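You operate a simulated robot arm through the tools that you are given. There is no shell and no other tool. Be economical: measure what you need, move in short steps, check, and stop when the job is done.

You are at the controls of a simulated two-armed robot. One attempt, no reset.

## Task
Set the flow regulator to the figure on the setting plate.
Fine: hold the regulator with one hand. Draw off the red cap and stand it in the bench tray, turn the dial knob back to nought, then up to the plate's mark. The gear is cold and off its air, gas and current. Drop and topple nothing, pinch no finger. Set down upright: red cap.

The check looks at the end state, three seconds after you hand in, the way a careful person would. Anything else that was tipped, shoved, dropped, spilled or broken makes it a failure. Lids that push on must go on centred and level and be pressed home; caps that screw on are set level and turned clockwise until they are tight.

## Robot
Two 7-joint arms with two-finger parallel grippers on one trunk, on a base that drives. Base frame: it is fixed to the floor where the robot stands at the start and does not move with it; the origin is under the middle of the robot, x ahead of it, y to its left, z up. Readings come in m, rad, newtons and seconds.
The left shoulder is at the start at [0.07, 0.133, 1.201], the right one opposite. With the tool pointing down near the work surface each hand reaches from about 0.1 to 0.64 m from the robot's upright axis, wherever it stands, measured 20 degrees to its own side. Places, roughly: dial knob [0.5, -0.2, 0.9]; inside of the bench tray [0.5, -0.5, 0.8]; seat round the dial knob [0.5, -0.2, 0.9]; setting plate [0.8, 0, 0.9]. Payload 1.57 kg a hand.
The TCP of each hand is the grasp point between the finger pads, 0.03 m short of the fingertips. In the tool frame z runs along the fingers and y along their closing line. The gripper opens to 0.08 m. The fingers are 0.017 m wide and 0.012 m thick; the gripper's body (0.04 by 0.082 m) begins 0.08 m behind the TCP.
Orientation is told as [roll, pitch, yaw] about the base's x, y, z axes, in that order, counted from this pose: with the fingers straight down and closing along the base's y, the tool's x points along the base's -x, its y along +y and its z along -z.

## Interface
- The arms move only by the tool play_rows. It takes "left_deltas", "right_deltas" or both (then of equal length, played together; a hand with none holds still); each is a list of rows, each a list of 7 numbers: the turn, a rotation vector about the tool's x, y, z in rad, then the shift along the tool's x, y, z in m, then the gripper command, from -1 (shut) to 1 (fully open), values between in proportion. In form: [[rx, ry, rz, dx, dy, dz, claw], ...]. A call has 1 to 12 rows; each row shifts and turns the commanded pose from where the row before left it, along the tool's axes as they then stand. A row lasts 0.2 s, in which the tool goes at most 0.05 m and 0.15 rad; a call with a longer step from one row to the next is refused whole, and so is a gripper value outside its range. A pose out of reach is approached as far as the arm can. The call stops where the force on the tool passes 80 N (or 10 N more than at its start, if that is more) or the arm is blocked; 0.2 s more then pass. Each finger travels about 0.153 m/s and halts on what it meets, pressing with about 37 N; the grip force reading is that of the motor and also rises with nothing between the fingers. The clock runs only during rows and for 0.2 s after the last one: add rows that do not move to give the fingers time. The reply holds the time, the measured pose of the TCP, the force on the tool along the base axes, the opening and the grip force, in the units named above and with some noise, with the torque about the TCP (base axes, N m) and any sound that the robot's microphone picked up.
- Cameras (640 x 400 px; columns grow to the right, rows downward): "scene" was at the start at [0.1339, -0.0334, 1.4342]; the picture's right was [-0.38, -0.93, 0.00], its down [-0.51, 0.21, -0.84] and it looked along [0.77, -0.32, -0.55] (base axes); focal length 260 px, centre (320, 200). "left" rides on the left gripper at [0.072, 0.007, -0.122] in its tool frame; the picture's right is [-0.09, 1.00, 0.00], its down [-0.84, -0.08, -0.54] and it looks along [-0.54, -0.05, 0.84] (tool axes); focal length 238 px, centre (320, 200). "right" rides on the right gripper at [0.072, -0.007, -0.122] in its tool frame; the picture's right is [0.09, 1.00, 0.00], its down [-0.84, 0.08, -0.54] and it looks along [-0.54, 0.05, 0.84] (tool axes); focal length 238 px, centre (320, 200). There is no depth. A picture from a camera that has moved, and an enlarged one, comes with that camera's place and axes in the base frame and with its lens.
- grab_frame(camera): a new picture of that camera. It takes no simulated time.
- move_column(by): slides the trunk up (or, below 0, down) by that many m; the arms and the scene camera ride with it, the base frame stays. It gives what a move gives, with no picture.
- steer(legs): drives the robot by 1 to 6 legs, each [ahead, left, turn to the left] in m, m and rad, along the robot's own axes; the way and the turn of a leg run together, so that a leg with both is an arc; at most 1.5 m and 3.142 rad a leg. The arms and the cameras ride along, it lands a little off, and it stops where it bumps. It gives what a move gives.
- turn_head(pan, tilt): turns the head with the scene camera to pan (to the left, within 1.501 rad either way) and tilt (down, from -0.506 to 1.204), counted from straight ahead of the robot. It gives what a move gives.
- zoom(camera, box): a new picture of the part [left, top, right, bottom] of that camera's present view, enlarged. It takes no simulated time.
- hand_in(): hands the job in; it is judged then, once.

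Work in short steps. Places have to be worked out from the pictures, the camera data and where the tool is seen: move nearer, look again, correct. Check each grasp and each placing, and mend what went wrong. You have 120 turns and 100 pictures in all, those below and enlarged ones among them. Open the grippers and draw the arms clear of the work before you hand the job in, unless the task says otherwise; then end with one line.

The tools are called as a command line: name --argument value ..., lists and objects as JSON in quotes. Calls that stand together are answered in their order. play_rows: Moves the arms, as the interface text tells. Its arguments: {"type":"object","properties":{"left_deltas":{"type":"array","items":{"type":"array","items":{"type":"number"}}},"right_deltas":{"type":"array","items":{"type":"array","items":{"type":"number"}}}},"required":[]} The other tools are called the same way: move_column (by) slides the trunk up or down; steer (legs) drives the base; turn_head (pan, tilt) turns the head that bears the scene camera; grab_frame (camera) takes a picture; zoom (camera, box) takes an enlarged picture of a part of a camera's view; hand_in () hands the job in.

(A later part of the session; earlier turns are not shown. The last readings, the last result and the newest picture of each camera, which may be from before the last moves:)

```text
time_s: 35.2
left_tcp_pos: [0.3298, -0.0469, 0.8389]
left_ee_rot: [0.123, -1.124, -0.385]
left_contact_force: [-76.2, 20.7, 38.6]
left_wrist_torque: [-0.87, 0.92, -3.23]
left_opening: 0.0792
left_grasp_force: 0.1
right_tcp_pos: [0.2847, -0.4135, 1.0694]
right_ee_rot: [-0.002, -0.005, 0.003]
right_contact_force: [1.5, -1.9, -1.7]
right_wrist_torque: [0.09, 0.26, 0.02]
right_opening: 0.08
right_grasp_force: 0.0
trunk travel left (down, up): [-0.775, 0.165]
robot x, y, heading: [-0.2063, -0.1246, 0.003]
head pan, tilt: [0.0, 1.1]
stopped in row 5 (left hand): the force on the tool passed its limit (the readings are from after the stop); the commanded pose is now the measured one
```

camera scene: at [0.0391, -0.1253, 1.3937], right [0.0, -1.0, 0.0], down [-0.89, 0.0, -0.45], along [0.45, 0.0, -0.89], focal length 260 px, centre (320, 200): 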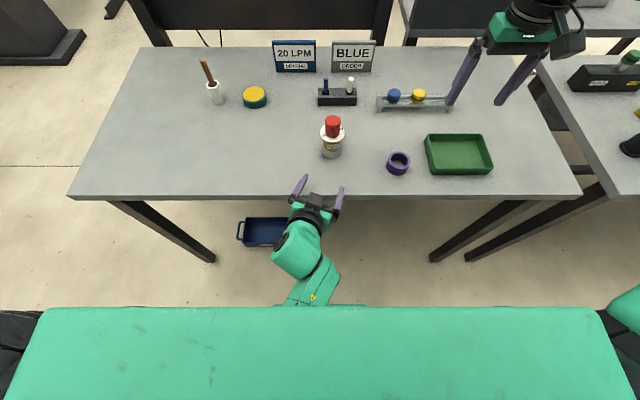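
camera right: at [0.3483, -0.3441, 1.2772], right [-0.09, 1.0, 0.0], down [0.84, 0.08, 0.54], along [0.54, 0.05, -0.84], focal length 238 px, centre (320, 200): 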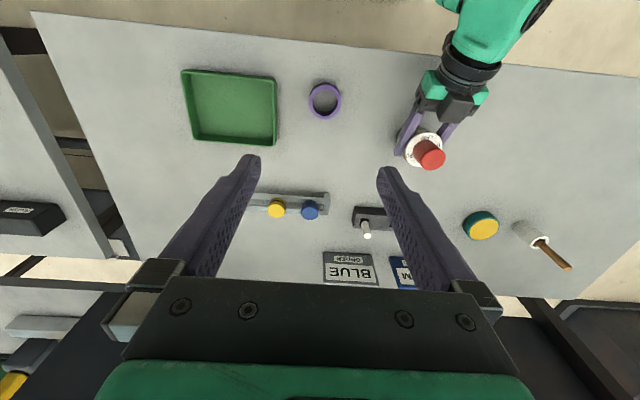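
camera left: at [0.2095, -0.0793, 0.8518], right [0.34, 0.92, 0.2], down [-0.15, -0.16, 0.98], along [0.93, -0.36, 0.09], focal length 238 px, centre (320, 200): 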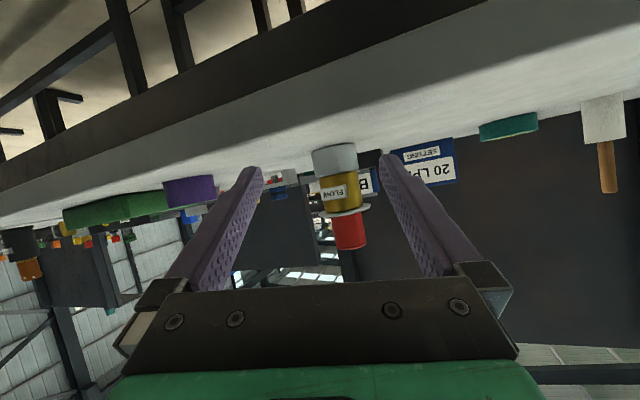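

The fingertips touched the table's edge, because my forward move also went down. I back off and check that nothing shifted.

play_rows --left_deltas '[[0, 0, 0, 0, 0, -0.02, 1], [0, 0, 0, -0.03, 0, -0.01, 1], [0, 0, 0, -0.04, 0, -0.01, 1], [0, 0, 0, -0.03, 0, 0, 1], [0, 0, 0, 0, 0, 0, 1]]'

grab_frame --camera "scene"

```text
time_s: 36.5
left_tcp_pos: [0.3408, -0.0551, 0.9418]
left_ee_rot: [0.11, -1.116, -0.375]
left_contact_force: [-0.1, -0.6, 0.1]
left_wrist_torque: [0.03, -0.02, 0.0]
left_opening: 0.0801
left_grasp_force: 0.0
right_tcp_pos: [0.2898, -0.4131, 1.0678]
right_ee_rot: [0.0, 0.0, -0.001]
right_contact_force: [-0.2, -0.9, 0.1]
right_wrist_torque: [0.0, 0.01, 0.01]
right_opening: 0.08
right_grasp_force: 0.0
trunk travel left (down, up): [-0.775, 0.165]
robot x, y, heading: [-0.2082, -0.125, -0.002]
head pan, tilt: [0.0, 1.1]
```

```text
69 pictures are left
camera scene: at [-0.0919, -0.1245, 1.3937], right [0.0, -1.0, 0.0], down [-0.89, 0.0, -0.45], along [0.45, 0.0, -0.89], focal length 260 px, centre (320, 200)
```

scene: 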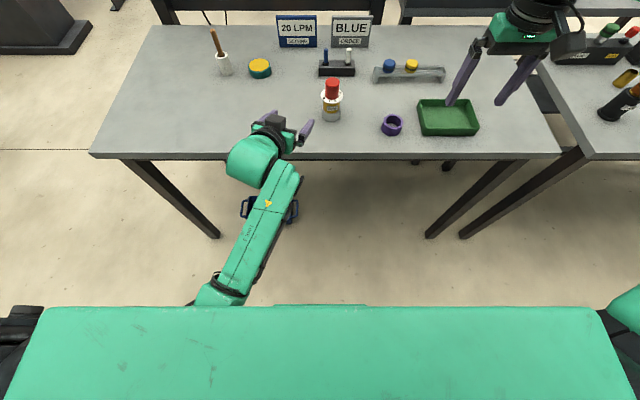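

Nothing moved. Now I straighten the hand and test reaching across at this longer distance, still short of the regulator.

play_rows --left_deltas '[[-0.03, -0.018, -0.068, 0, 0, 0, 1], [0, 0, 0, -0.0036, -0.039, 0.008, 1], [0, 0, 0, -0.0036, -0.039, 0.008, 1], [0, 0, 0, -0.0036, -0.039, 0.008, 1], [0, 0, 0, -0.0036, -0.039, 0.008, 1], [0, 0, 0, 0, 0, 0, 1]]'

grab_frame --camera "scene"

```text
time_s: 37.5
left_tcp_pos: [0.3396, -0.1116, 0.893]
left_ee_rot: [0.417, -1.045, -0.588]
left_contact_force: [0.1, -0.7, -0.4]
left_wrist_torque: [0.03, 0.03, 0.02]
left_opening: 0.0801
left_grasp_force: 0.0
right_tcp_pos: [0.2917, -0.413, 1.0663]
right_ee_rot: [-0.001, -0.001, 0.001]
right_contact_force: [-1.2, -1.0, -0.4]
right_wrist_torque: [-0.03, 0.01, 0.02]
right_opening: 0.0799
right_grasp_force: 0.1
trunk travel left (down, up): [-0.775, 0.165]
robot x, y, heading: [-0.2042, -0.1271, 0.001]
head pan, tilt: [0.0, 1.1]
stopped in row 5 (left hand): the arm was blocked; the commanded pose is now the measured one
```

```text
68 pictures are left
camera scene: at [-0.0911, -0.1246, 1.3937], right [0.0, -1.0, 0.0], down [-0.89, 0.0, -0.45], along [0.45, 0.0, -0.89], focal length 260 px, centre (320, 200)
```

scene: 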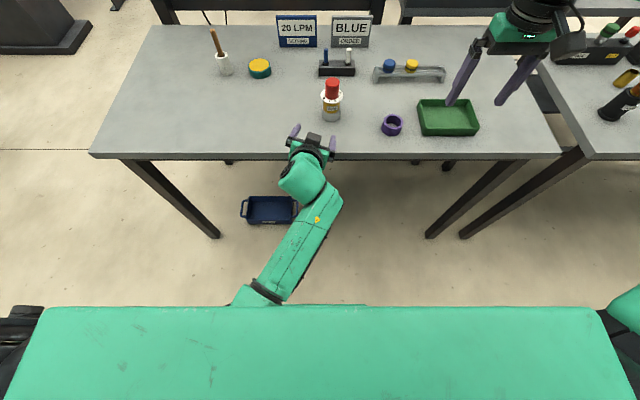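

The wrist runs out of travel because the forearm comes in at a slant while the hand points straight ahead. Turning the robot to the left by about 0.45 rad removes that conflict and also puts the regulator on the right arm's good side. I turn, then drive to the new stance.

steer --legs '[[0, 0, 0.45], [0.133, -0.195, 0]]'

turn_head --pan -0.45 --tilt 0.9

grab_frame --camera "scene"

```text
time_s: 40.6
left_tcp_pos: [0.4835, 0.0067, 0.8941]
left_ee_rot: [0.416, -1.051, -0.135]
left_contact_force: [0.0, 0.3, -0.6]
left_wrist_torque: [0.0, 0.0, -0.03]
left_opening: 0.08
left_grasp_force: 0.2
right_tcp_pos: [0.5716, -0.2837, 1.0669]
right_ee_rot: [0.0, 0.0, 0.454]
right_contact_force: [0.9, -0.3, 0.8]
right_wrist_torque: [0.0, 0.01, 0.01]
right_opening: 0.0801
right_grasp_force: 0.0
trunk travel left (down, up): [-0.775, 0.165]
robot x, y, heading: [0.0007, -0.2452, 0.453]
head pan, tilt: [0.0, 1.1]
```

```text
time_s: 41.5
left_tcp_pos: [0.4841, 0.0074, 0.8936]
left_ee_rot: [0.42, -1.048, -0.138]
left_contact_force: [0.0, -0.3, -0.5]
left_wrist_torque: [-0.01, 0.02, 0.02]
left_opening: 0.08
left_grasp_force: 0.0
right_tcp_pos: [0.5713, -0.2853, 1.067]
right_ee_rot: [0.0, -0.001, 0.451]
right_contact_force: [0.2, -0.6, -0.3]
right_wrist_torque: [0.02, -0.04, -0.02]
right_opening: 0.0802
right_grasp_force: 0.0
trunk travel left (down, up): [-0.775, 0.165]
robot x, y, heading: [-0.0008, -0.2409, 0.449]
head pan, tilt: [-0.45, 0.901]
```

```text
67 pictures are left
camera scene: at [0.121, -0.2193, 1.4075], right [0.0, -1.0, 0.0], down [-0.78, 0.0, -0.62], along [0.62, 0.0, -0.78], focal length 260 px, centre (320, 200)
```

scene: 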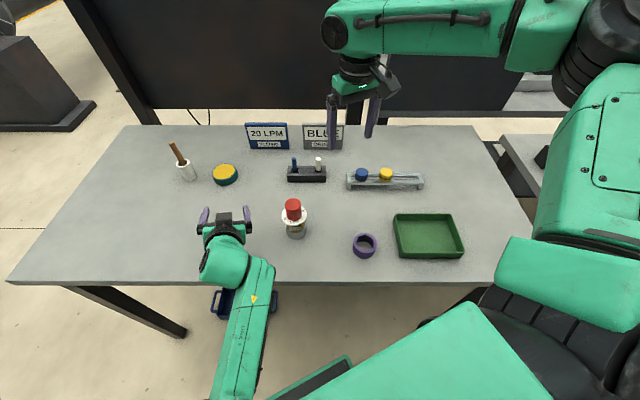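

Clear view and nothing disturbed. I straighten the left hand, then move it back toward the robot before going across.

play_rows --left_deltas '[[0.118, -0.0225, 0.0025, 0, 0, 0, 1], [0.118, -0.0225, 0.0025, 0, 0, 0, 1], [0.118, -0.0225, 0.0025, 0, 0, 0, 1], [0.116, -0.0225, 0.0025, 0, 0, 0, 1], [0, 0, 0, 0, 0, 0, 1]]'

```text
time_s: 42.7
left_tcp_pos: [0.4843, 0.0076, 0.8942]
left_ee_rot: [0.003, -1.134, -0.201]
left_contact_force: [-0.5, -0.1, -0.6]
left_wrist_torque: [-0.03, 0.01, 0.02]
left_opening: 0.08
left_grasp_force: 0.0
right_tcp_pos: [0.571, -0.2851, 1.0667]
right_ee_rot: [-0.002, 0.0, 0.452]
right_contact_force: [-0.2, -0.1, 0.0]
right_wrist_torque: [-0.02, -0.01, 0.0]
right_opening: 0.0801
right_grasp_force: 0.1
trunk travel left (down, up): [-0.775, 0.165]
robot x, y, heading: [0.0008, -0.2405, 0.454]
head pan, tilt: [-0.45, 0.901]
```

The hand is straight. Now back 10 cm and across 14 cm to the approach line.

play_rows --left_deltas '[[0, 0, 0, 0.0078, -0.0066, -0.0323, 1], [0, 0, 0, 0.0078, -0.0066, -0.0323, 1], [0, 0, 0, 0.0078, -0.0066, -0.0323, 1], [0, 0, 0, -0.003, -0.035, 0.0064, 1], [0, 0, 0, -0.003, -0.035, 0.0064, 1], [0, 0, 0, -0.003, -0.035, 0.0064, 1], [0, 0, 0, -0.003, -0.035, 0.0064, 1], [0, 0, 0, 0, 0, 0, 1]]'

grab_frame --camera "left"

```text
time_s: 44.5
left_tcp_pos: [0.3842, -0.1365, 0.9135]
left_ee_rot: [-0.002, -1.133, -0.197]
left_contact_force: [-0.1, 0.0, 0.2]
left_wrist_torque: [-0.03, -0.01, -0.01]
left_opening: 0.0801
left_grasp_force: 0.1
right_tcp_pos: [0.5719, -0.2829, 1.0669]
right_ee_rot: [-0.002, -0.001, 0.451]
right_contact_force: [-0.4, 0.8, 0.1]
right_wrist_torque: [0.01, -0.02, 0.04]
right_opening: 0.0801
right_grasp_force: 0.1
trunk travel left (down, up): [-0.775, 0.165]
robot x, y, heading: [0.0003, -0.2416, 0.454]
head pan, tilt: [-0.45, 0.901]
```

```text
66 pictures are left
camera left: at [0.2472, -0.1021, 0.8995], right [0.23, 0.97, 0.08], down [-0.15, -0.05, 0.99], along [0.96, -0.24, 0.13], focal length 238 px, centre (320, 200)
```

left: 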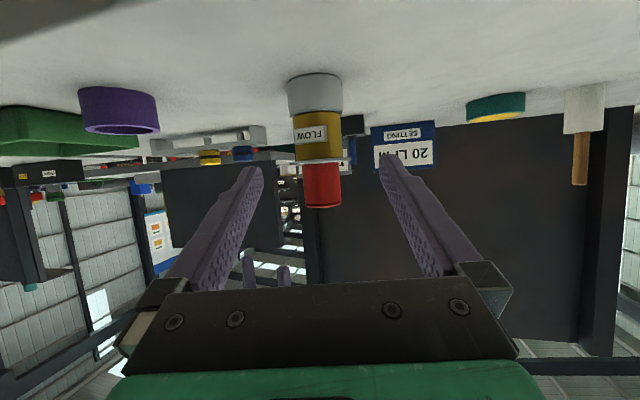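

Lined up with no drift. Before gripping, I check that the right hand reaches over the cap from this stance.

play_rows --right_deltas '[[0, 0, 0, 0.0068, 0.038, 0.011, 1], [0, 0, 0, 0.0068, 0.038, 0.011, 1], [0, 0, 0, 0.0068, 0.038, 0.011, 1], [0, 0, 0, 0.0068, 0.038, 0.011, 1], [0, 0, 0, 0, 0, 0, 1]]'

grab_frame --camera "right"

```text
time_s: 45.7
left_tcp_pos: [0.3842, -0.135, 0.9132]
left_ee_rot: [0.002, -1.133, -0.199]
left_contact_force: [0.4, -0.6, 0.9]
left_wrist_torque: [0.0, 0.04, 0.04]
left_opening: 0.08
left_grasp_force: 0.1
right_tcp_pos: [0.4806, -0.1597, 1.0214]
right_ee_rot: [0.0, 0.0, 0.452]
right_contact_force: [0.3, -0.2, 0.1]
right_wrist_torque: [0.04, 0.0, 0.01]
right_opening: 0.0797
right_grasp_force: 0.0
trunk travel left (down, up): [-0.775, 0.165]
robot x, y, heading: [0.0008, -0.2456, 0.45]
head pan, tilt: [-0.45, 0.901]
```

```text
65 pictures are left
camera right: at [0.4188, -0.1974, 1.1428], right [-0.52, 0.86, 0.0], down [0.72, 0.44, 0.54], along [0.46, 0.28, -0.84], focal length 238 px, centre (320, 200)
```

right: 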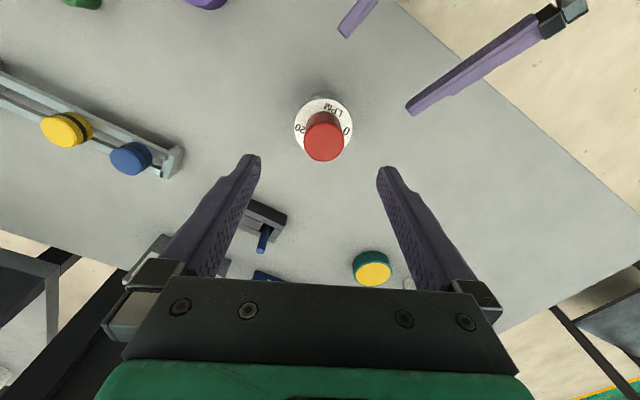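

Both hands reach now, and the cap is centred for the right one. I advance the left hand around the band and close gently.

play_rows --left_deltas '[[0, 0, 0, 0, 0, 0.03, 1], [0, 0, 0, 0, 0, 0.03, 1], [0, 0, 0, 0, 0, 0.02, 1], [0, 0, 0, 0, 0, 0.02, 1], [0, 0, 0, 0, 0, 0.007, 1], [0, 0, 0, 0, 0, 0, 1]]'

grab_frame --camera "left"

```text
time_s: 47.1
left_tcp_pos: [0.4794, -0.1555, 0.8673]
left_ee_rot: [-0.001, -1.135, -0.198]
left_contact_force: [-0.4, -0.4, 0.4]
left_wrist_torque: [0.01, 0.01, 0.01]
left_opening: 0.08
left_grasp_force: 0.0
right_tcp_pos: [0.4806, -0.16, 1.0219]
right_ee_rot: [0.001, 0.0, 0.453]
right_contact_force: [-0.1, 0.7, -0.4]
right_wrist_torque: [0.0, -0.04, 0.01]
right_opening: 0.0798
right_grasp_force: 0.2
trunk travel left (down, up): [-0.775, 0.165]
robot x, y, heading: [0.002, -0.2428, 0.454]
head pan, tilt: [-0.45, 0.901]
```

```text
64 pictures are left
camera left: at [0.3429, -0.1208, 0.8542], right [0.23, 0.97, 0.08], down [-0.15, -0.05, 0.99], along [0.96, -0.24, 0.13], focal length 238 px, centre (320, 200)
```

left: 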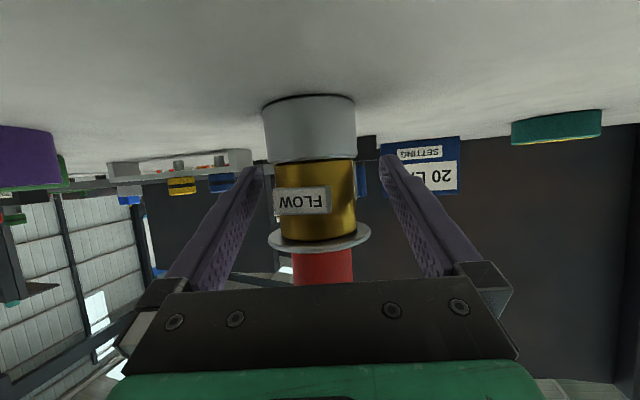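

The body sits about 2.5 mm to the left of the finger middle; I shift and close gently.

play_rows --left_deltas '[[0, 0, 0, 0, -0.0025, 0, 0.5], [0, 0, 0, 0, 0, 0, 0.3], [0, 0, 0, 0, 0, 0, 0.2], [0, 0, 0, 0, 0, 0, 0.1], [0, 0, 0, 0, 0, 0, 0], [0, 0, 0, 0, 0, 0, -0.3], [0, 0, 0, 0, 0, 0, -1], [0, 0, 0, 0, 0, 0, -1]]'

grab_frame --camera "right"

zoom --camera "scene" --box '[220, 170, 380, 270]'

```text
time_s: 48.9
left_tcp_pos: [0.4793, -0.1561, 0.8673]
left_ee_rot: [0.0, -1.133, -0.198]
left_contact_force: [-1.1, -0.5, 0.4]
left_wrist_torque: [0.01, -0.01, -0.04]
left_opening: 0.0448
left_grasp_force: 37.2
right_tcp_pos: [0.4804, -0.1596, 1.0202]
right_ee_rot: [0.0, 0.0, 0.452]
right_contact_force: [-0.3, -0.5, 0.6]
right_wrist_torque: [0.0, 0.01, -0.01]
right_opening: 0.08
right_grasp_force: 0.1
trunk travel left (down, up): [-0.775, 0.165]
robot x, y, heading: [0.0033, -0.2436, 0.452]
head pan, tilt: [-0.45, 0.901]
```

```text
63 pictures are left
camera right: at [0.4189, -0.1969, 1.1431], right [-0.52, 0.86, 0.0], down [0.72, 0.44, 0.54], along [0.46, 0.28, -0.84], focal length 238 px, centre (320, 200)
```

right: 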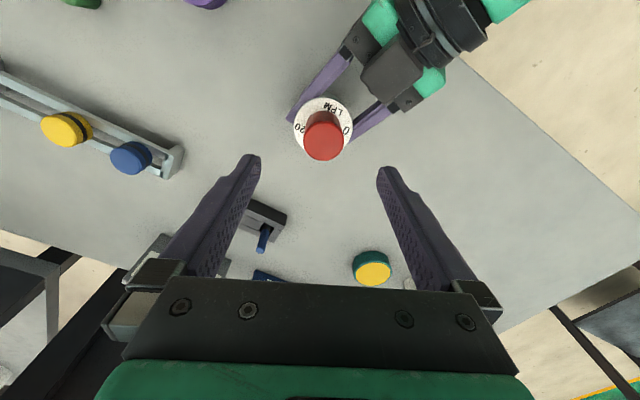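

```text
4.00 times, centred on (300, 220) of scene
camera zoom: at [0.1212, -0.2195, 1.4075], right [0.0, -1.0, 0.0], down [-0.78, 0.0, -0.62], along [0.62, 0.0, -0.78], focal length 1038 px, centre (400, 120)
```

zoom: 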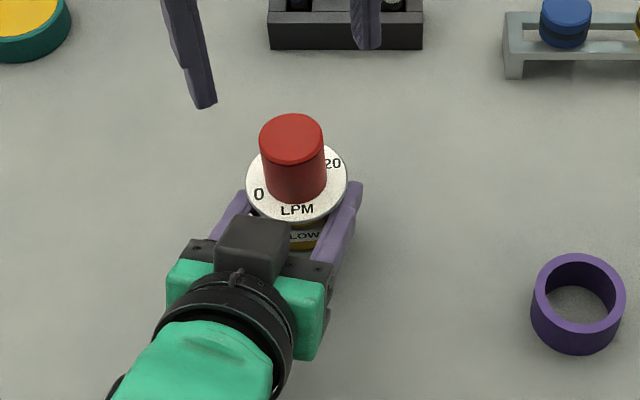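

Held again at 45 mm. The cap axis is at about (0.482, -0.155), so I correct the right hand by 3 mm each way and descend until the tips are just above the disc.

play_rows --right_deltas '[[0, 0, 0, -0.003, 0.003, 0.01, 1], [0, 0, 0, 0, 0, 0.03, 1], [0, 0, 0, 0, 0, 0.02, 1], [0, 0, 0, 0, 0, 0.015, 1], [0, 0, 0, 0, 0, 0.01, 1], [0, 0, 0, 0, 0, 0, 1]]'

grab_frame --camera "right"

zoom --camera "scene" --box '[220, 150, 380, 250]'

```text
time_s: 50.3
left_tcp_pos: [0.4797, -0.157, 0.8678]
left_ee_rot: [0.0, -1.133, -0.197]
left_contact_force: [-0.1, 0.4, 0.6]
left_wrist_torque: [0.02, -0.04, 0.01]
left_opening: 0.0451
left_grasp_force: 37.4
right_tcp_pos: [0.4825, -0.155, 0.9383]
right_ee_rot: [0.0, 0.001, 0.451]
right_contact_force: [-0.7, 0.3, 0.5]
right_wrist_torque: [0.03, 0.02, 0.0]
right_opening: 0.0802
right_grasp_force: 0.1
trunk travel left (down, up): [-0.775, 0.165]
robot x, y, heading: [0.0007, -0.2433, 0.454]
head pan, tilt: [-0.45, 0.901]
```

```text
61 pictures are left
camera right: at [0.421, -0.1931, 1.0587], right [-0.52, 0.86, 0.0], down [0.72, 0.44, 0.54], along [0.46, 0.28, -0.84], focal length 238 px, centre (320, 200)
```

right: 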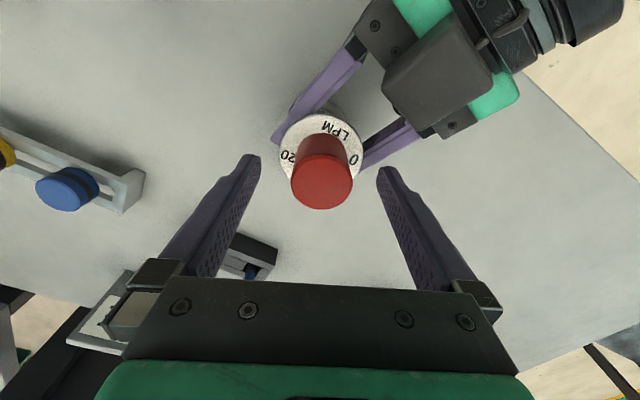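

```text
4.00 times, centred on (300, 200) of scene
camera zoom: at [0.1213, -0.2195, 1.4075], right [0.0, -1.0, 0.0], down [-0.78, 0.0, -0.62], along [0.62, 0.0, -0.78], focal length 1038 px, centre (400, 200)
```

zoom: 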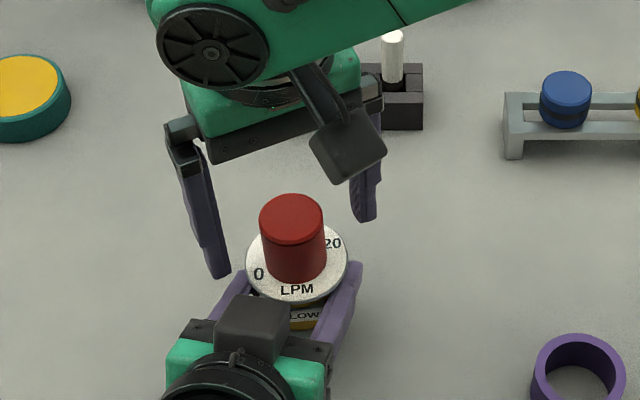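

The cap is centred between the fingers. I go down 8 mm more and close on it.

play_rows --right_deltas '[[0, 0, 0, 0.002, 0, 0.008, 1], [0, 0, 0, 0, 0, 0, 0.3], [0, 0, 0, 0, 0, 0, 0.1], [0, 0, 0, 0, 0, 0, -0.05], [0, 0, 0, 0, 0, 0, -0.2], [0, 0, 0, 0, 0, 0, -1], [0, 0, 0, 0, 0, 0, -1]]'

grab_frame --camera "right"

```text
time_s: 51.9
left_tcp_pos: [0.4799, -0.1575, 0.8678]
left_ee_rot: [-0.001, -1.132, -0.197]
left_contact_force: [3.7, -3.5, -1.5]
left_wrist_torque: [0.25, 0.1, 0.09]
left_opening: 0.0449
left_grasp_force: 36.9
right_tcp_pos: [0.4807, -0.1567, 0.9306]
right_ee_rot: [0.002, 0.001, 0.452]
right_contact_force: [-4.2, 4.0, 3.1]
right_wrist_torque: [0.14, 0.13, -0.09]
right_opening: 0.0382
right_grasp_force: 36.9
trunk travel left (down, up): [-0.775, 0.165]
robot x, y, heading: [0.0006, -0.2407, 0.452]
head pan, tilt: [-0.45, 0.901]
```

```text
59 pictures are left
camera right: at [0.4189, -0.1938, 1.0512], right [-0.52, 0.86, 0.0], down [0.72, 0.44, 0.54], along [0.46, 0.28, -0.84], focal length 238 px, centre (320, 200)
```

right: 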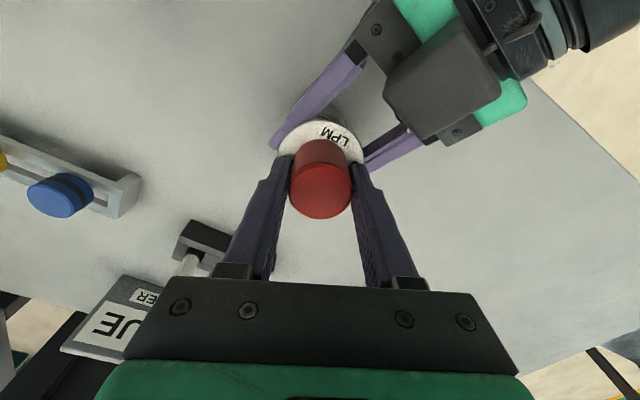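

The cap is gripped (38 mm), with only small side forces. I draw it straight up in small steps.

play_rows --right_deltas '[[0, 0, 0, 0, 0, -0.004, -1], [0, 0, 0, 0, 0, -0.004, -1], [0, 0, 0, 0, 0, -0.004, -1], [0, 0, 0, 0, 0, -0.004, -1], [0, 0, 0, 0, 0, 0, -1]]'

zoom --camera "scene" --box '[220, 150, 380, 250]'

```text
time_s: 53.1
left_tcp_pos: [0.4797, -0.1571, 0.8682]
left_ee_rot: [-0.001, -1.133, -0.197]
left_contact_force: [-0.1, 1.5, -0.5]
left_wrist_torque: [0.07, -0.02, 0.01]
left_opening: 0.0453
left_grasp_force: 36.9
right_tcp_pos: [0.4813, -0.1562, 0.9453]
right_ee_rot: [-0.001, 0.0, 0.455]
right_contact_force: [-0.7, 0.4, -0.3]
right_wrist_torque: [0.03, 0.0, -0.01]
right_opening: 0.0382
right_grasp_force: 37.3
trunk travel left (down, up): [-0.775, 0.165]
robot x, y, heading: [-0.0013, -0.2419, 0.451]
head pan, tilt: [-0.45, 0.901]
```

```text
4.00 times, centred on (300, 200) of scene
camera zoom: at [0.1212, -0.2193, 1.4075], right [0.0, -1.0, 0.0], down [-0.78, 0.0, -0.62], along [0.62, 0.0, -0.78], focal length 1038 px, centre (400, 200)
```

zoom: 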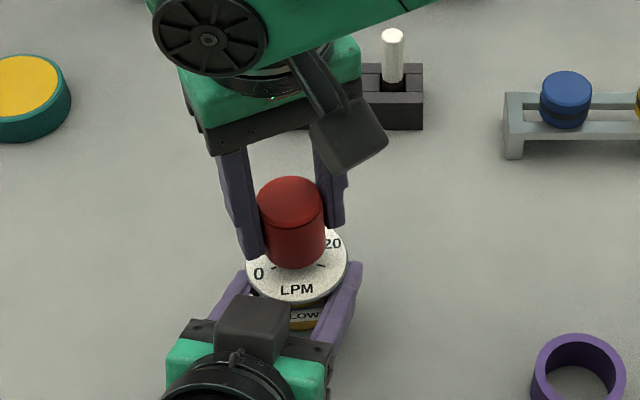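

The cap slides off freely. I lift it well clear.

play_rows --right_deltas '[[0, 0, 0, 0, 0, -0.01, -1], [0, 0, 0, 0, 0, -0.02, -1], [0, 0, 0, 0, 0, -0.03, -1], [0, 0, 0, 0, 0, -0.03, -1], [0, 0, 0, 0, -0.03, 0, -1], [0, 0, 0, 0, -0.04, 0, -1], [0, 0, 0, 0, -0.04, 0, -1], [0, 0, 0, 0, -0.04, 0, -1], [0, 0, 0, 0, 0, 0, -1]]'

grab_frame --camera "scene"

zoom --camera "scene" --box '[252, 195, 332, 245]'

grab_frame --camera "right"

```text
time_s: 55.1
left_tcp_pos: [0.479, -0.1574, 0.8669]
left_ee_rot: [-0.001, -1.132, -0.197]
left_contact_force: [-0.4, -0.3, -0.6]
left_wrist_torque: [0.0, -0.02, 0.01]
left_opening: 0.045
left_grasp_force: 36.7
right_tcp_pos: [0.5468, -0.2908, 1.0356]
right_ee_rot: [-0.001, 0.0, 0.452]
right_contact_force: [-0.2, -0.1, -1.0]
right_wrist_torque: [0.01, 0.01, 0.03]
right_opening: 0.0381
right_grasp_force: 36.8
trunk travel left (down, up): [-0.775, 0.165]
robot x, y, heading: [0.0002, -0.2384, 0.449]
head pan, tilt: [-0.45, 0.901]
```

```text
57 pictures are left
camera scene: at [0.1212, -0.2188, 1.4075], right [0.0, -1.0, 0.0], down [-0.78, 0.0, -0.62], along [0.62, 0.0, -0.78], focal length 260 px, centre (320, 200)
```

scene: 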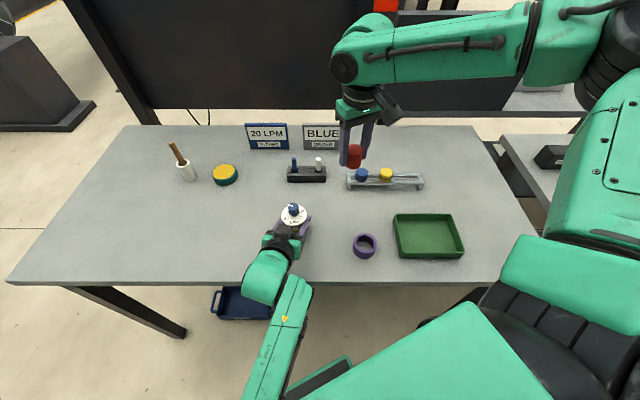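

```text
8.00 times, centred on (292, 220) of scene
camera zoom: at [0.1212, -0.2188, 1.4075], right [0.0, -1.0, 0.0], down [-0.78, 0.0, -0.62], along [0.62, 0.0, -0.78], focal length 2076 px, centre (544, 40)
```

zoom: 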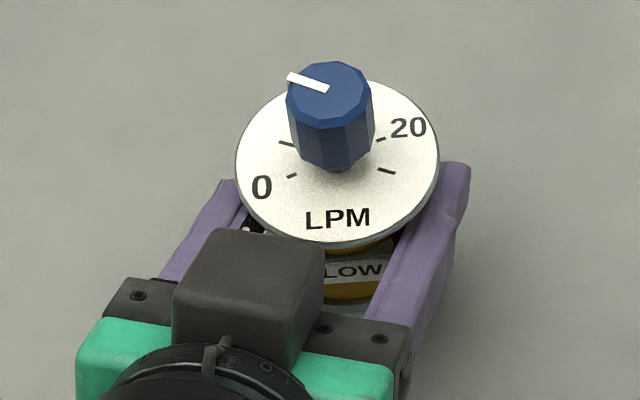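

```text
55 pictures are left
camera right: at [0.4846, -0.3283, 1.1569], right [-0.52, 0.86, 0.0], down [0.72, 0.44, 0.54], along [0.46, 0.28, -0.84], focal length 238 px, centre (320, 200)
```

right: 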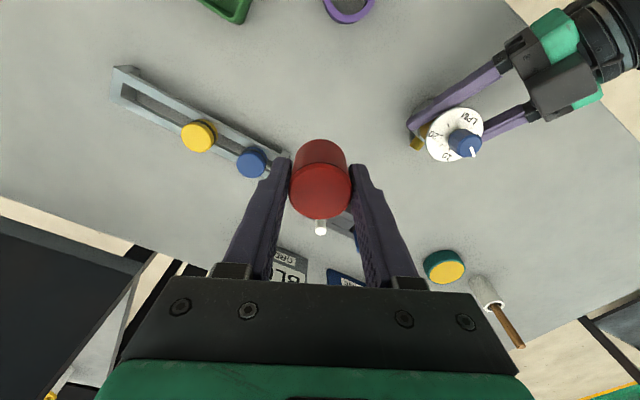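

The blue knob shows, with its white pointer resting somewhere past 0. First I carry the cap over the tray, whose centre is near (0.467, -0.50).

play_rows --right_deltas '[[0, 0, 0, 0.0272, -0.0255, 0, -1], [0, 0, 0, 0.0272, -0.0255, 0, -1], [0, 0, 0, 0.0272, -0.0255, 0, -1], [0, 0, 0, 0.0272, -0.0255, 0, -1], [0, 0, 0, 0.0272, -0.0255, 0, -1], [0, 0, 0, 0.0272, -0.0255, 0, -1], [0, 0, 0, 0, 0, 0, -1]]'

grab_frame --camera "right"

grab_frame --camera "scene"

```text
time_s: 56.7
left_tcp_pos: [0.4792, -0.1569, 0.8676]
left_ee_rot: [-0.002, -1.132, -0.198]
left_contact_force: [0.9, -0.1, 0.9]
left_wrist_torque: [0.03, -0.04, -0.03]
left_opening: 0.0448
left_grasp_force: 37.2
right_tcp_pos: [0.467, -0.5, 1.0351]
right_ee_rot: [-0.003, 0.002, 0.453]
right_contact_force: [-0.4, 0.5, -0.5]
right_wrist_torque: [0.02, 0.01, 0.03]
right_opening: 0.0384
right_grasp_force: 37.6
trunk travel left (down, up): [-0.775, 0.165]
robot x, y, heading: [0.0009, -0.2429, 0.452]
head pan, tilt: [-0.45, 0.901]
```

```text
54 pictures are left
camera right: at [0.4052, -0.5366, 1.1571], right [-0.52, 0.86, 0.0], down [0.72, 0.44, 0.54], along [0.46, 0.28, -0.84], focal length 238 px, centre (320, 200)
```

right: 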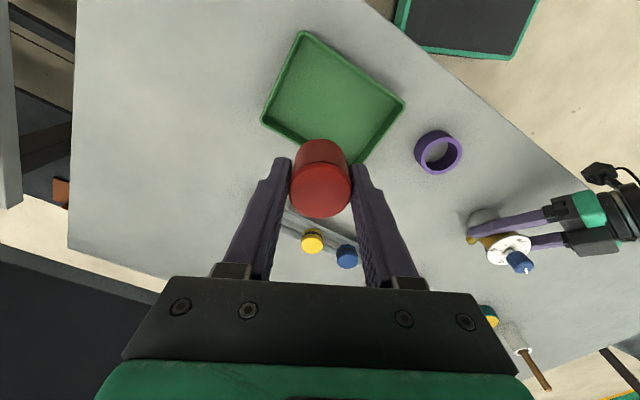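

```text
53 pictures are left
camera scene: at [0.1218, -0.219, 1.4075], right [0.0, -1.0, 0.0], down [-0.78, 0.0, -0.62], along [0.62, 0.0, -0.78], focal length 260 px, centre (320, 200)
```

scene: 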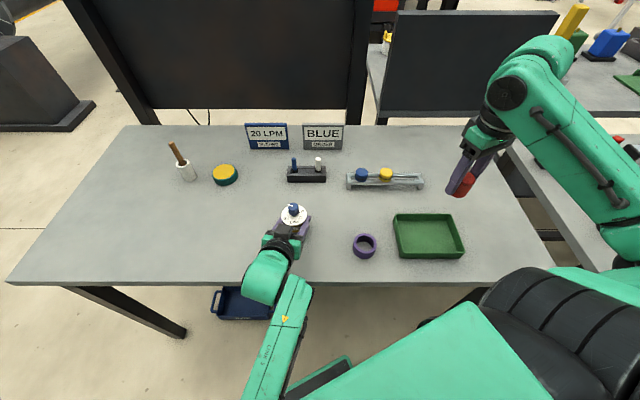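

Reached. The tray centre refines to about (0.455, -0.497). I centre on it and descend to just above its floor.

play_rows --right_deltas '[[0, 0, 0, 0.0095, 0.008, 0.03, -1], [0, 0, 0, 0, 0, 0.04, -1], [0, 0, 0, 0, 0, 0.04, -1], [0, 0, 0, 0, 0, 0.03, -1], [0, 0, 0, 0, 0, 0.012, -1], [0, 0, 0, 0, 0, 0, -1]]'

grab_frame --camera "right"

zoom --camera "scene" --box '[360, 180, 520, 280]'

```text
time_s: 58.1
left_tcp_pos: [0.479, -0.1574, 0.8671]
left_ee_rot: [0.003, -1.132, -0.197]
left_contact_force: [0.7, -0.1, -0.1]
left_wrist_torque: [0.01, 0.02, -0.01]
left_opening: 0.0451
left_grasp_force: 37.3
right_tcp_pos: [0.4547, -0.4989, 0.8836]
right_ee_rot: [-0.002, -0.001, 0.451]
right_contact_force: [0.5, -0.2, -0.5]
right_wrist_torque: [-0.01, -0.02, 0.06]
right_opening: 0.0382
right_grasp_force: 36.5
trunk travel left (down, up): [-0.775, 0.165]
robot x, y, heading: [0.0, -0.2435, 0.451]
head pan, tilt: [-0.45, 0.901]
```

```text
52 pictures are left
camera right: at [0.393, -0.5351, 1.0046], right [-0.52, 0.86, 0.0], down [0.72, 0.44, 0.54], along [0.46, 0.28, -0.84], focal length 238 px, centre (320, 200)
```

right: 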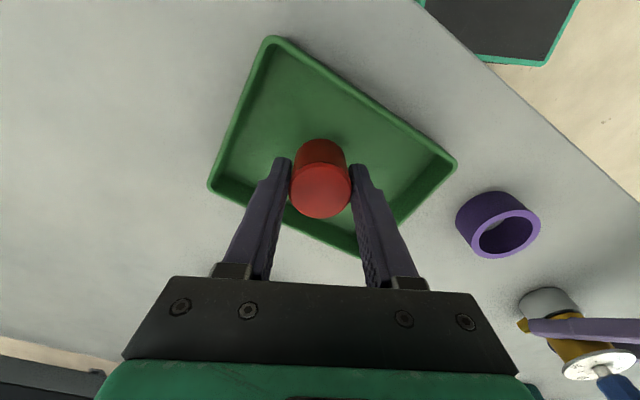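

```text
4.00 times, centred on (440, 230) of scene
camera zoom: at [0.1213, -0.2197, 1.4075], right [0.0, -1.0, 0.0], down [-0.78, 0.0, -0.62], along [0.62, 0.0, -0.78], focal length 1038 px, centre (-160, 80)
```

zoom: 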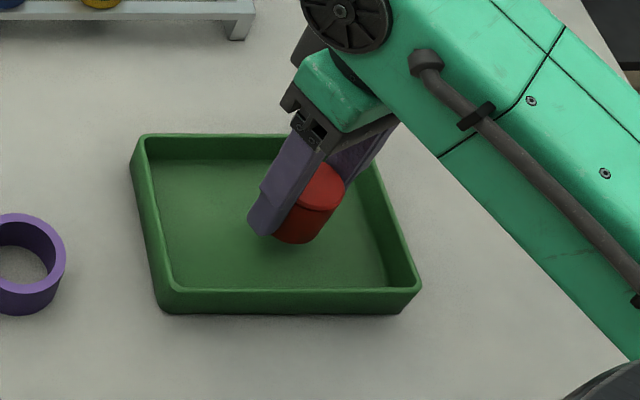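

It is well inside the tray and clear of the walls. I lower slowly in steps and watch the force.

play_rows --right_deltas '[[0, 0, 0, 0, 0, 0.006, -1], [0, 0, 0, 0, 0, 0.005, -1], [0, 0, 0, 0, 0, 0.003, -1], [0, 0, 0, 0, 0, 0, -1]]'

```text
time_s: 59.1
left_tcp_pos: [0.4782, -0.157, 0.8677]
left_ee_rot: [0.0, -1.131, -0.198]
left_contact_force: [-0.3, -0.5, 0.0]
left_wrist_torque: [0.05, -0.02, 0.02]
left_opening: 0.045
left_grasp_force: 36.9
right_tcp_pos: [0.4546, -0.4979, 0.8703]
right_ee_rot: [0.0, 0.001, 0.451]
right_contact_force: [0.7, -0.3, 0.0]
right_wrist_torque: [0.0, 0.01, 0.0]
right_opening: 0.0381
right_grasp_force: 37.2
trunk travel left (down, up): [-0.775, 0.165]
robot x, y, heading: [0.0014, -0.2448, 0.459]
head pan, tilt: [-0.45, 0.901]
```

No contact yet; I go on in 2 mm steps.

play_rows --right_deltas '[[0, 0, 0, 0, 0, 0.002, -1], [0, 0, 0, 0, 0, 0.002, -1], [0, 0, 0, 0, 0, 0.002, -1], [0, 0, 0, 0, 0, 0, -1]]'

```text
time_s: 60.1
left_tcp_pos: [0.4803, -0.1569, 0.8671]
left_ee_rot: [0.0, -1.133, -0.199]
left_contact_force: [-0.2, -0.1, -0.6]
left_wrist_torque: [0.02, 0.04, 0.01]
left_opening: 0.0449
left_grasp_force: 36.8
right_tcp_pos: [0.4555, -0.4981, 0.8637]
right_ee_rot: [-0.001, 0.001, 0.453]
right_contact_force: [-0.7, 0.9, 0.4]
right_wrist_torque: [0.03, 0.0, 0.01]
right_opening: 0.0382
right_grasp_force: 36.6
trunk travel left (down, up): [-0.775, 0.165]
robot x, y, heading: [-0.0003, -0.2422, 0.453]
head pan, tilt: [-0.45, 0.901]
```

play_rows --right_deltas '[[0, 0, 0, 0, 0, 0.002, -1], [0, 0, 0, 0, 0, 0.002, -1], [0, 0, 0, 0, 0, 0, -1]]'

zoom --camera "scene" --box '[400, 200, 480, 250]'

```text
time_s: 60.9
left_tcp_pos: [0.4787, -0.1568, 0.8671]
left_ee_rot: [0.001, -1.132, -0.197]
left_contact_force: [-0.6, 0.0, -0.6]
left_wrist_torque: [0.01, -0.01, 0.01]
left_opening: 0.0449
left_grasp_force: 37.0
right_tcp_pos: [0.4545, -0.4975, 0.8601]
right_ee_rot: [-0.001, -0.002, 0.455]
right_contact_force: [0.7, 0.1, 5.4]
right_wrist_torque: [0.08, 0.04, 0.02]
right_opening: 0.0381
right_grasp_force: 36.8
trunk travel left (down, up): [-0.775, 0.165]
robot x, y, heading: [-0.0025, -0.2381, 0.452]
head pan, tilt: [-0.45, 0.901]
```

```text
8.00 times, centred on (440, 225) of scene
camera zoom: at [0.1206, -0.2193, 1.4076], right [0.0, -1.0, 0.0], down [-0.78, 0.0, -0.62], along [0.62, 0.0, -0.78], focal length 2076 px, centre (-640, 0)
```

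zoom: 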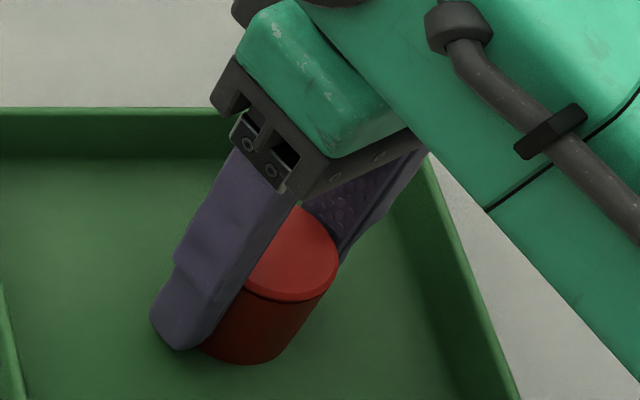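

Contact with the tray floor (about 5 N). I open only part way, so as to stay off the walls, and lift straight up.

play_rows --right_deltas '[[0, 0, 0, 0, 0, 0, 0.05], [0, 0, 0, 0, 0, 0, 0.2], [0, 0, 0, 0, 0, 0, 0.4], [0, 0, 0, 0, 0, 0, 0.4], [0, 0, 0, 0, 0, -0.01, 0.4], [0, 0, 0, 0, 0, -0.02, 0.4], [0, 0, 0, 0, 0, -0.03, 0.4], [0, 0, 0, 0, 0, -0.04, 0.4], [0, 0, 0, 0, 0, -0.04, 0.4], [0, 0, 0, 0, 0, -0.04, 0.4], [0, 0, 0, 0, 0, 0, 0.4]]'

grab_frame --camera "right"

```text
time_s: 63.3
left_tcp_pos: [0.4787, -0.1573, 0.8675]
left_ee_rot: [0.001, -1.133, -0.199]
left_contact_force: [0.0, 0.4, 0.3]
left_wrist_torque: [0.0, -0.01, -0.02]
left_opening: 0.045
left_grasp_force: 37.2
right_tcp_pos: [0.4543, -0.4973, 1.0397]
right_ee_rot: [-0.001, 0.002, 0.452]
right_contact_force: [-1.0, 0.5, -0.4]
right_wrist_torque: [0.03, 0.04, -0.01]
right_opening: 0.0558
right_grasp_force: 0.1
trunk travel left (down, up): [-0.775, 0.165]
robot x, y, heading: [-0.0004, -0.2414, 0.456]
head pan, tilt: [-0.45, 0.901]
```

```text
49 pictures are left
camera right: at [0.3926, -0.5345, 1.1614], right [-0.52, 0.86, 0.0], down [0.72, 0.44, 0.54], along [0.46, 0.28, -0.84], focal length 238 px, centre (320, 200)
```

right: 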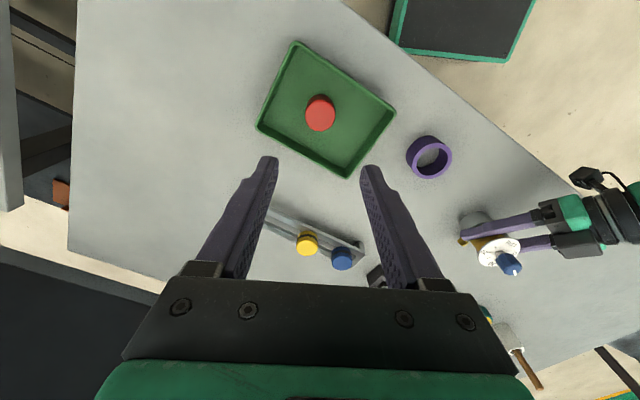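

The cap stands upright in the tray. Back over the knob, to read the dial from above.

play_rows --right_deltas '[[0, 0, 0, -0.0216, 0.0369, 0, 0.4], [0, 0, 0, -0.0216, 0.0369, 0, 0.4], [0, 0, 0, -0.0216, 0.0369, 0, 0.4], [0, 0, 0, -0.0216, 0.0369, 0, 0.4], [0, 0, 0, -0.0216, 0.0369, 0, 0.4], [0, 0, 0, -0.0216, 0.0369, 0, 0.4], [0, 0, 0, -0.0216, 0.0369, 0, 0.4], [0, 0, 0, -0.0216, 0.0369, 0, 0.4], [0, 0, 0, 0, 0, 0, 0.4]]'

zoom --camera "right" --box '[256, 80, 384, 160]'

zoom --camera "scene" --box '[252, 190, 332, 240]'

```text
time_s: 65.3
left_tcp_pos: [0.4792, -0.1572, 0.867]
left_ee_rot: [0.003, -1.133, -0.199]
left_contact_force: [-0.2, 0.0, -0.3]
left_wrist_torque: [-0.01, -0.03, 0.02]
left_opening: 0.0449
left_grasp_force: 37.6
right_tcp_pos: [0.4806, -0.1573, 1.0396]
right_ee_rot: [-0.001, 0.0, 0.452]
right_contact_force: [-0.7, 0.2, -0.1]
right_wrist_torque: [0.01, -0.01, -0.01]
right_opening: 0.0561
right_grasp_force: 0.1
trunk travel left (down, up): [-0.775, 0.165]
robot x, y, heading: [0.0009, -0.2409, 0.45]
head pan, tilt: [-0.45, 0.901]
```

```text
5.00 times, centred on (320, 120) of right
camera zoom: at [0.4192, -0.194, 1.1609], right [-0.52, 0.86, 0.0], down [0.72, 0.43, 0.54], along [0.46, 0.28, -0.84], focal length 1192 px, centre (320, 600)
```

zoom: 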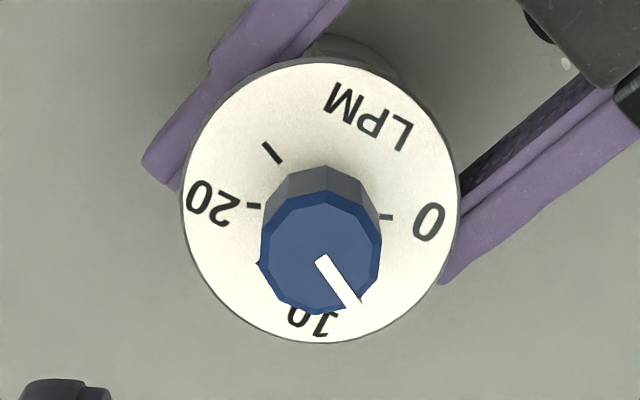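

```text
8.00 times, centred on (292, 215) of scene
camera zoom: at [0.121, -0.2207, 1.4075], right [0.0, -1.0, 0.0], down [-0.78, 0.0, -0.62], along [0.62, 0.0, -0.78], focal length 2076 px, centre (544, 80)
```

zoom: 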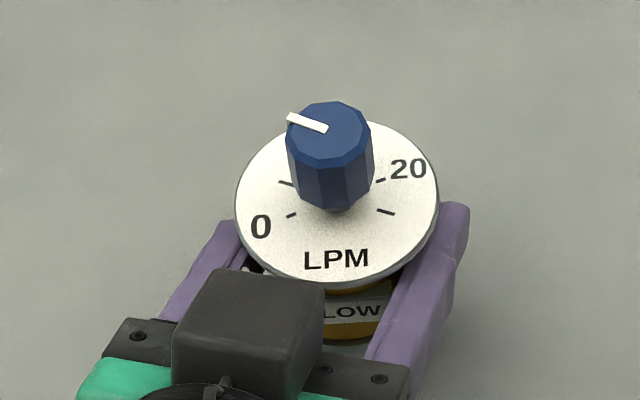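

Reading the dial: 0 tick, 5-steps of about 42°, 20 on the far right; the pointer sits near 5. I centre over the knob, open a bit less, and descend around it.

play_rows --right_deltas '[[0, 0, 0, 0.002, 0, 0.03, 0.4], [0, 0, 0, 0, 0, 0.03, 0.4], [0, 0, 0, 0, 0, 0.03, 0.3], [0, 0, 0, 0, 0, 0.01, 0.3], [0, 0, 0, 0, 0, 0, 0.3]]'

grab_frame --camera "right"

zoom --camera "scene" --box '[232, 165, 360, 245]'

```text
time_s: 66.5
left_tcp_pos: [0.4796, -0.1576, 0.8665]
left_ee_rot: [-0.001, -1.135, -0.199]
left_contact_force: [-0.3, -0.3, 0.5]
left_wrist_torque: [0.04, 0.0, 0.02]
left_opening: 0.0454
left_grasp_force: 37.1
right_tcp_pos: [0.4796, -0.1565, 0.9398]
right_ee_rot: [0.001, 0.0, 0.452]
right_contact_force: [-0.4, -0.8, 1.1]
right_wrist_torque: [0.01, 0.01, 0.0]
right_opening: 0.0522
right_grasp_force: 0.1
trunk travel left (down, up): [-0.775, 0.165]
robot x, y, heading: [0.0003, -0.2427, 0.453]
head pan, tilt: [-0.45, 0.901]
```

```text
46 pictures are left
camera right: at [0.4179, -0.1947, 1.0606], right [-0.52, 0.86, 0.0], down [0.72, 0.44, 0.54], along [0.46, 0.28, -0.84], focal length 238 px, centre (320, 200)
```

right: 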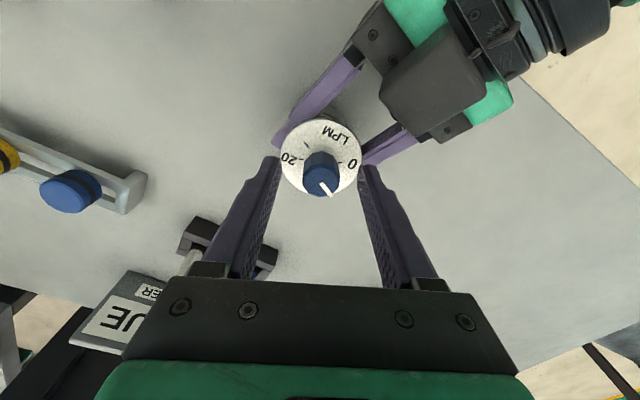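

```text
5.00 times, centred on (296, 205) of scene
camera zoom: at [0.1213, -0.2195, 1.4075], right [0.0, -1.0, 0.0], down [-0.78, 0.0, -0.62], along [0.62, 0.0, -0.78], focal length 1298 px, centre (440, 175)
```

zoom: 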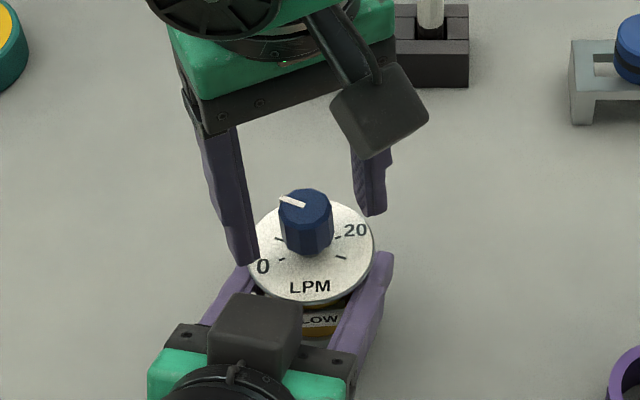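

Centred within about a millimetre. I go down 11 mm and grip the knob gently.

play_rows --right_deltas '[[0, 0, 0, 0, 0, 0.011, 0.2], [0, 0, 0, 0, 0, 0, 0], [0, 0, 0, 0, 0, 0, -0.2], [0, 0, 0, 0, 0, 0, -0.35], [0, 0, 0, 0, 0, 0, -0.6], [0, 0, 0, 0, 0, 0, -1], [0, 0, 0, 0, 0, 0, -1]]'

zoom --camera "right" --box '[256, 120, 384, 200]'

```text
time_s: 68.1
left_tcp_pos: [0.4795, -0.1573, 0.868]
left_ee_rot: [-0.002, -1.133, -0.195]
left_contact_force: [2.9, -3.5, 0.6]
left_wrist_torque: [0.18, 0.15, 0.03]
left_opening: 0.0448
left_grasp_force: 37.2
right_tcp_pos: [0.4788, -0.1574, 0.9283]
right_ee_rot: [-0.001, -0.001, 0.451]
right_contact_force: [-2.6, 3.9, -0.4]
right_wrist_torque: [0.05, 0.04, -0.05]
right_opening: 0.0235
right_grasp_force: 35.9
trunk travel left (down, up): [-0.775, 0.165]
robot x, y, heading: [-0.0019, -0.2442, 0.451]
head pan, tilt: [-0.45, 0.901]
```

```text
5.00 times, centred on (320, 160) of right
camera zoom: at [0.4177, -0.1945, 1.0497], right [-0.52, 0.86, 0.0], down [0.72, 0.44, 0.54], along [0.46, 0.28, -0.84], focal length 1192 px, centre (320, 400)
```

zoom: 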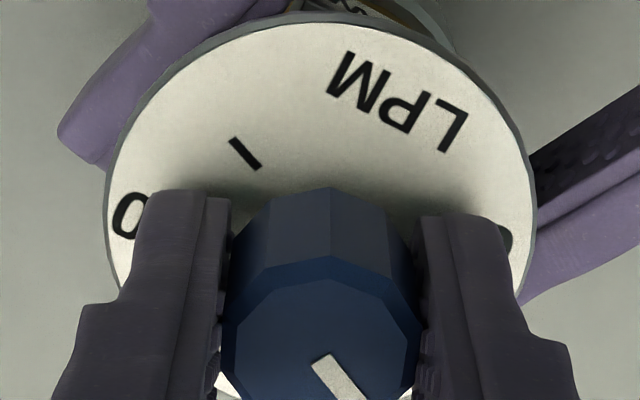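

The knob is gripped at 23.5 mm. I turn it counter-clockwise toward 0 in small steps and watch the torque and the sound.

play_rows --right_deltas '[[0, 0, -0.1, 0, 0, 0, -1], [0, 0, -0.1, 0, 0, 0, -1], [0, 0, -0.1, 0, 0, 0, -1], [0, 0, -0.1, 0, 0, 0, -1], [0, 0, -0.1, 0, 0, 0, -1], [0, 0, 0, 0, 0, 0, -1]]'

zoom --camera "scene" --box '[256, 185, 336, 235]'

```text
time_s: 69.5
left_tcp_pos: [0.4789, -0.1575, 0.8675]
left_ee_rot: [-0.003, -1.134, -0.199]
left_contact_force: [-1.8, -4.9, 1.6]
left_wrist_torque: [0.09, -0.05, -0.03]
left_opening: 0.045
left_grasp_force: 37.0
right_tcp_pos: [0.479, -0.157, 0.9284]
right_ee_rot: [-0.001, 0.0, 0.952]
right_contact_force: [1.7, 4.4, -1.6]
right_wrist_torque: [0.15, -0.09, 0.03]
right_opening: 0.0236
right_grasp_force: 35.7
trunk travel left (down, up): [-0.775, 0.165]
robot x, y, heading: [-0.0035, -0.2418, 0.455]
head pan, tilt: [-0.45, 0.901]
```

```text
8.00 times, centred on (296, 210) of scene
camera zoom: at [0.1215, -0.2195, 1.4075], right [0.0, -1.0, 0.0], down [-0.78, 0.0, -0.62], along [0.62, 0.0, -0.78], focal length 2076 px, centre (512, 120)
```

zoom: 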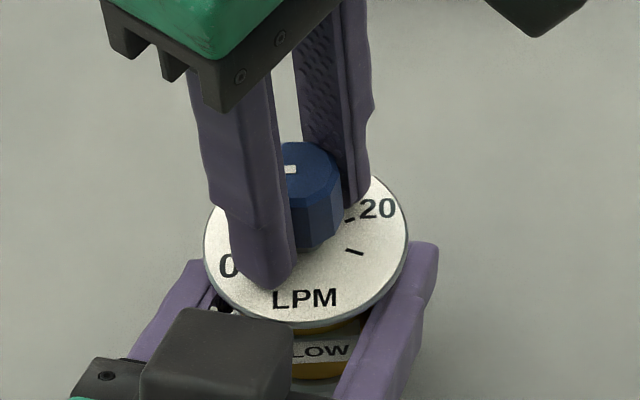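

It turns freely with the grip. I go on in finer steps to feel for the stop at 0.

play_rows --right_deltas '[[0, 0, -0.05, 0, 0, 0, -1], [0, 0, -0.05, 0, 0, 0, -1], [0, 0, -0.05, 0, 0, 0, -1], [0, 0, -0.05, 0, 0, 0, -1], [0, 0, 0, 0, 0, 0, -1]]'

grab_frame --camera "right"

```text
time_s: 70.7
left_tcp_pos: [0.4791, -0.1572, 0.868]
left_ee_rot: [0.001, -1.132, -0.197]
left_contact_force: [-2.4, -3.5, 1.7]
left_wrist_torque: [0.05, -0.07, 0.0]
left_opening: 0.0448
left_grasp_force: 36.4
right_tcp_pos: [0.479, -0.1582, 0.9279]
right_ee_rot: [-0.001, 0.0, 1.152]
right_contact_force: [2.7, 4.5, -1.3]
right_wrist_torque: [0.18, -0.09, 0.01]
right_opening: 0.0238
right_grasp_force: 36.0
trunk travel left (down, up): [-0.775, 0.165]
robot x, y, heading: [-0.0037, -0.2437, 0.453]
head pan, tilt: [-0.45, 0.901]
```

```text
42 pictures are left
camera right: at [0.4563, -0.2253, 1.0497], right [-0.95, 0.32, 0.0], down [0.27, 0.8, 0.54], along [0.17, 0.51, -0.84], focal length 238 px, centre (320, 200)
```

right: 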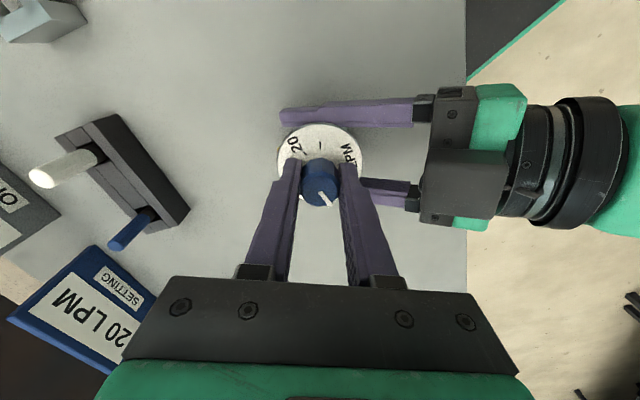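

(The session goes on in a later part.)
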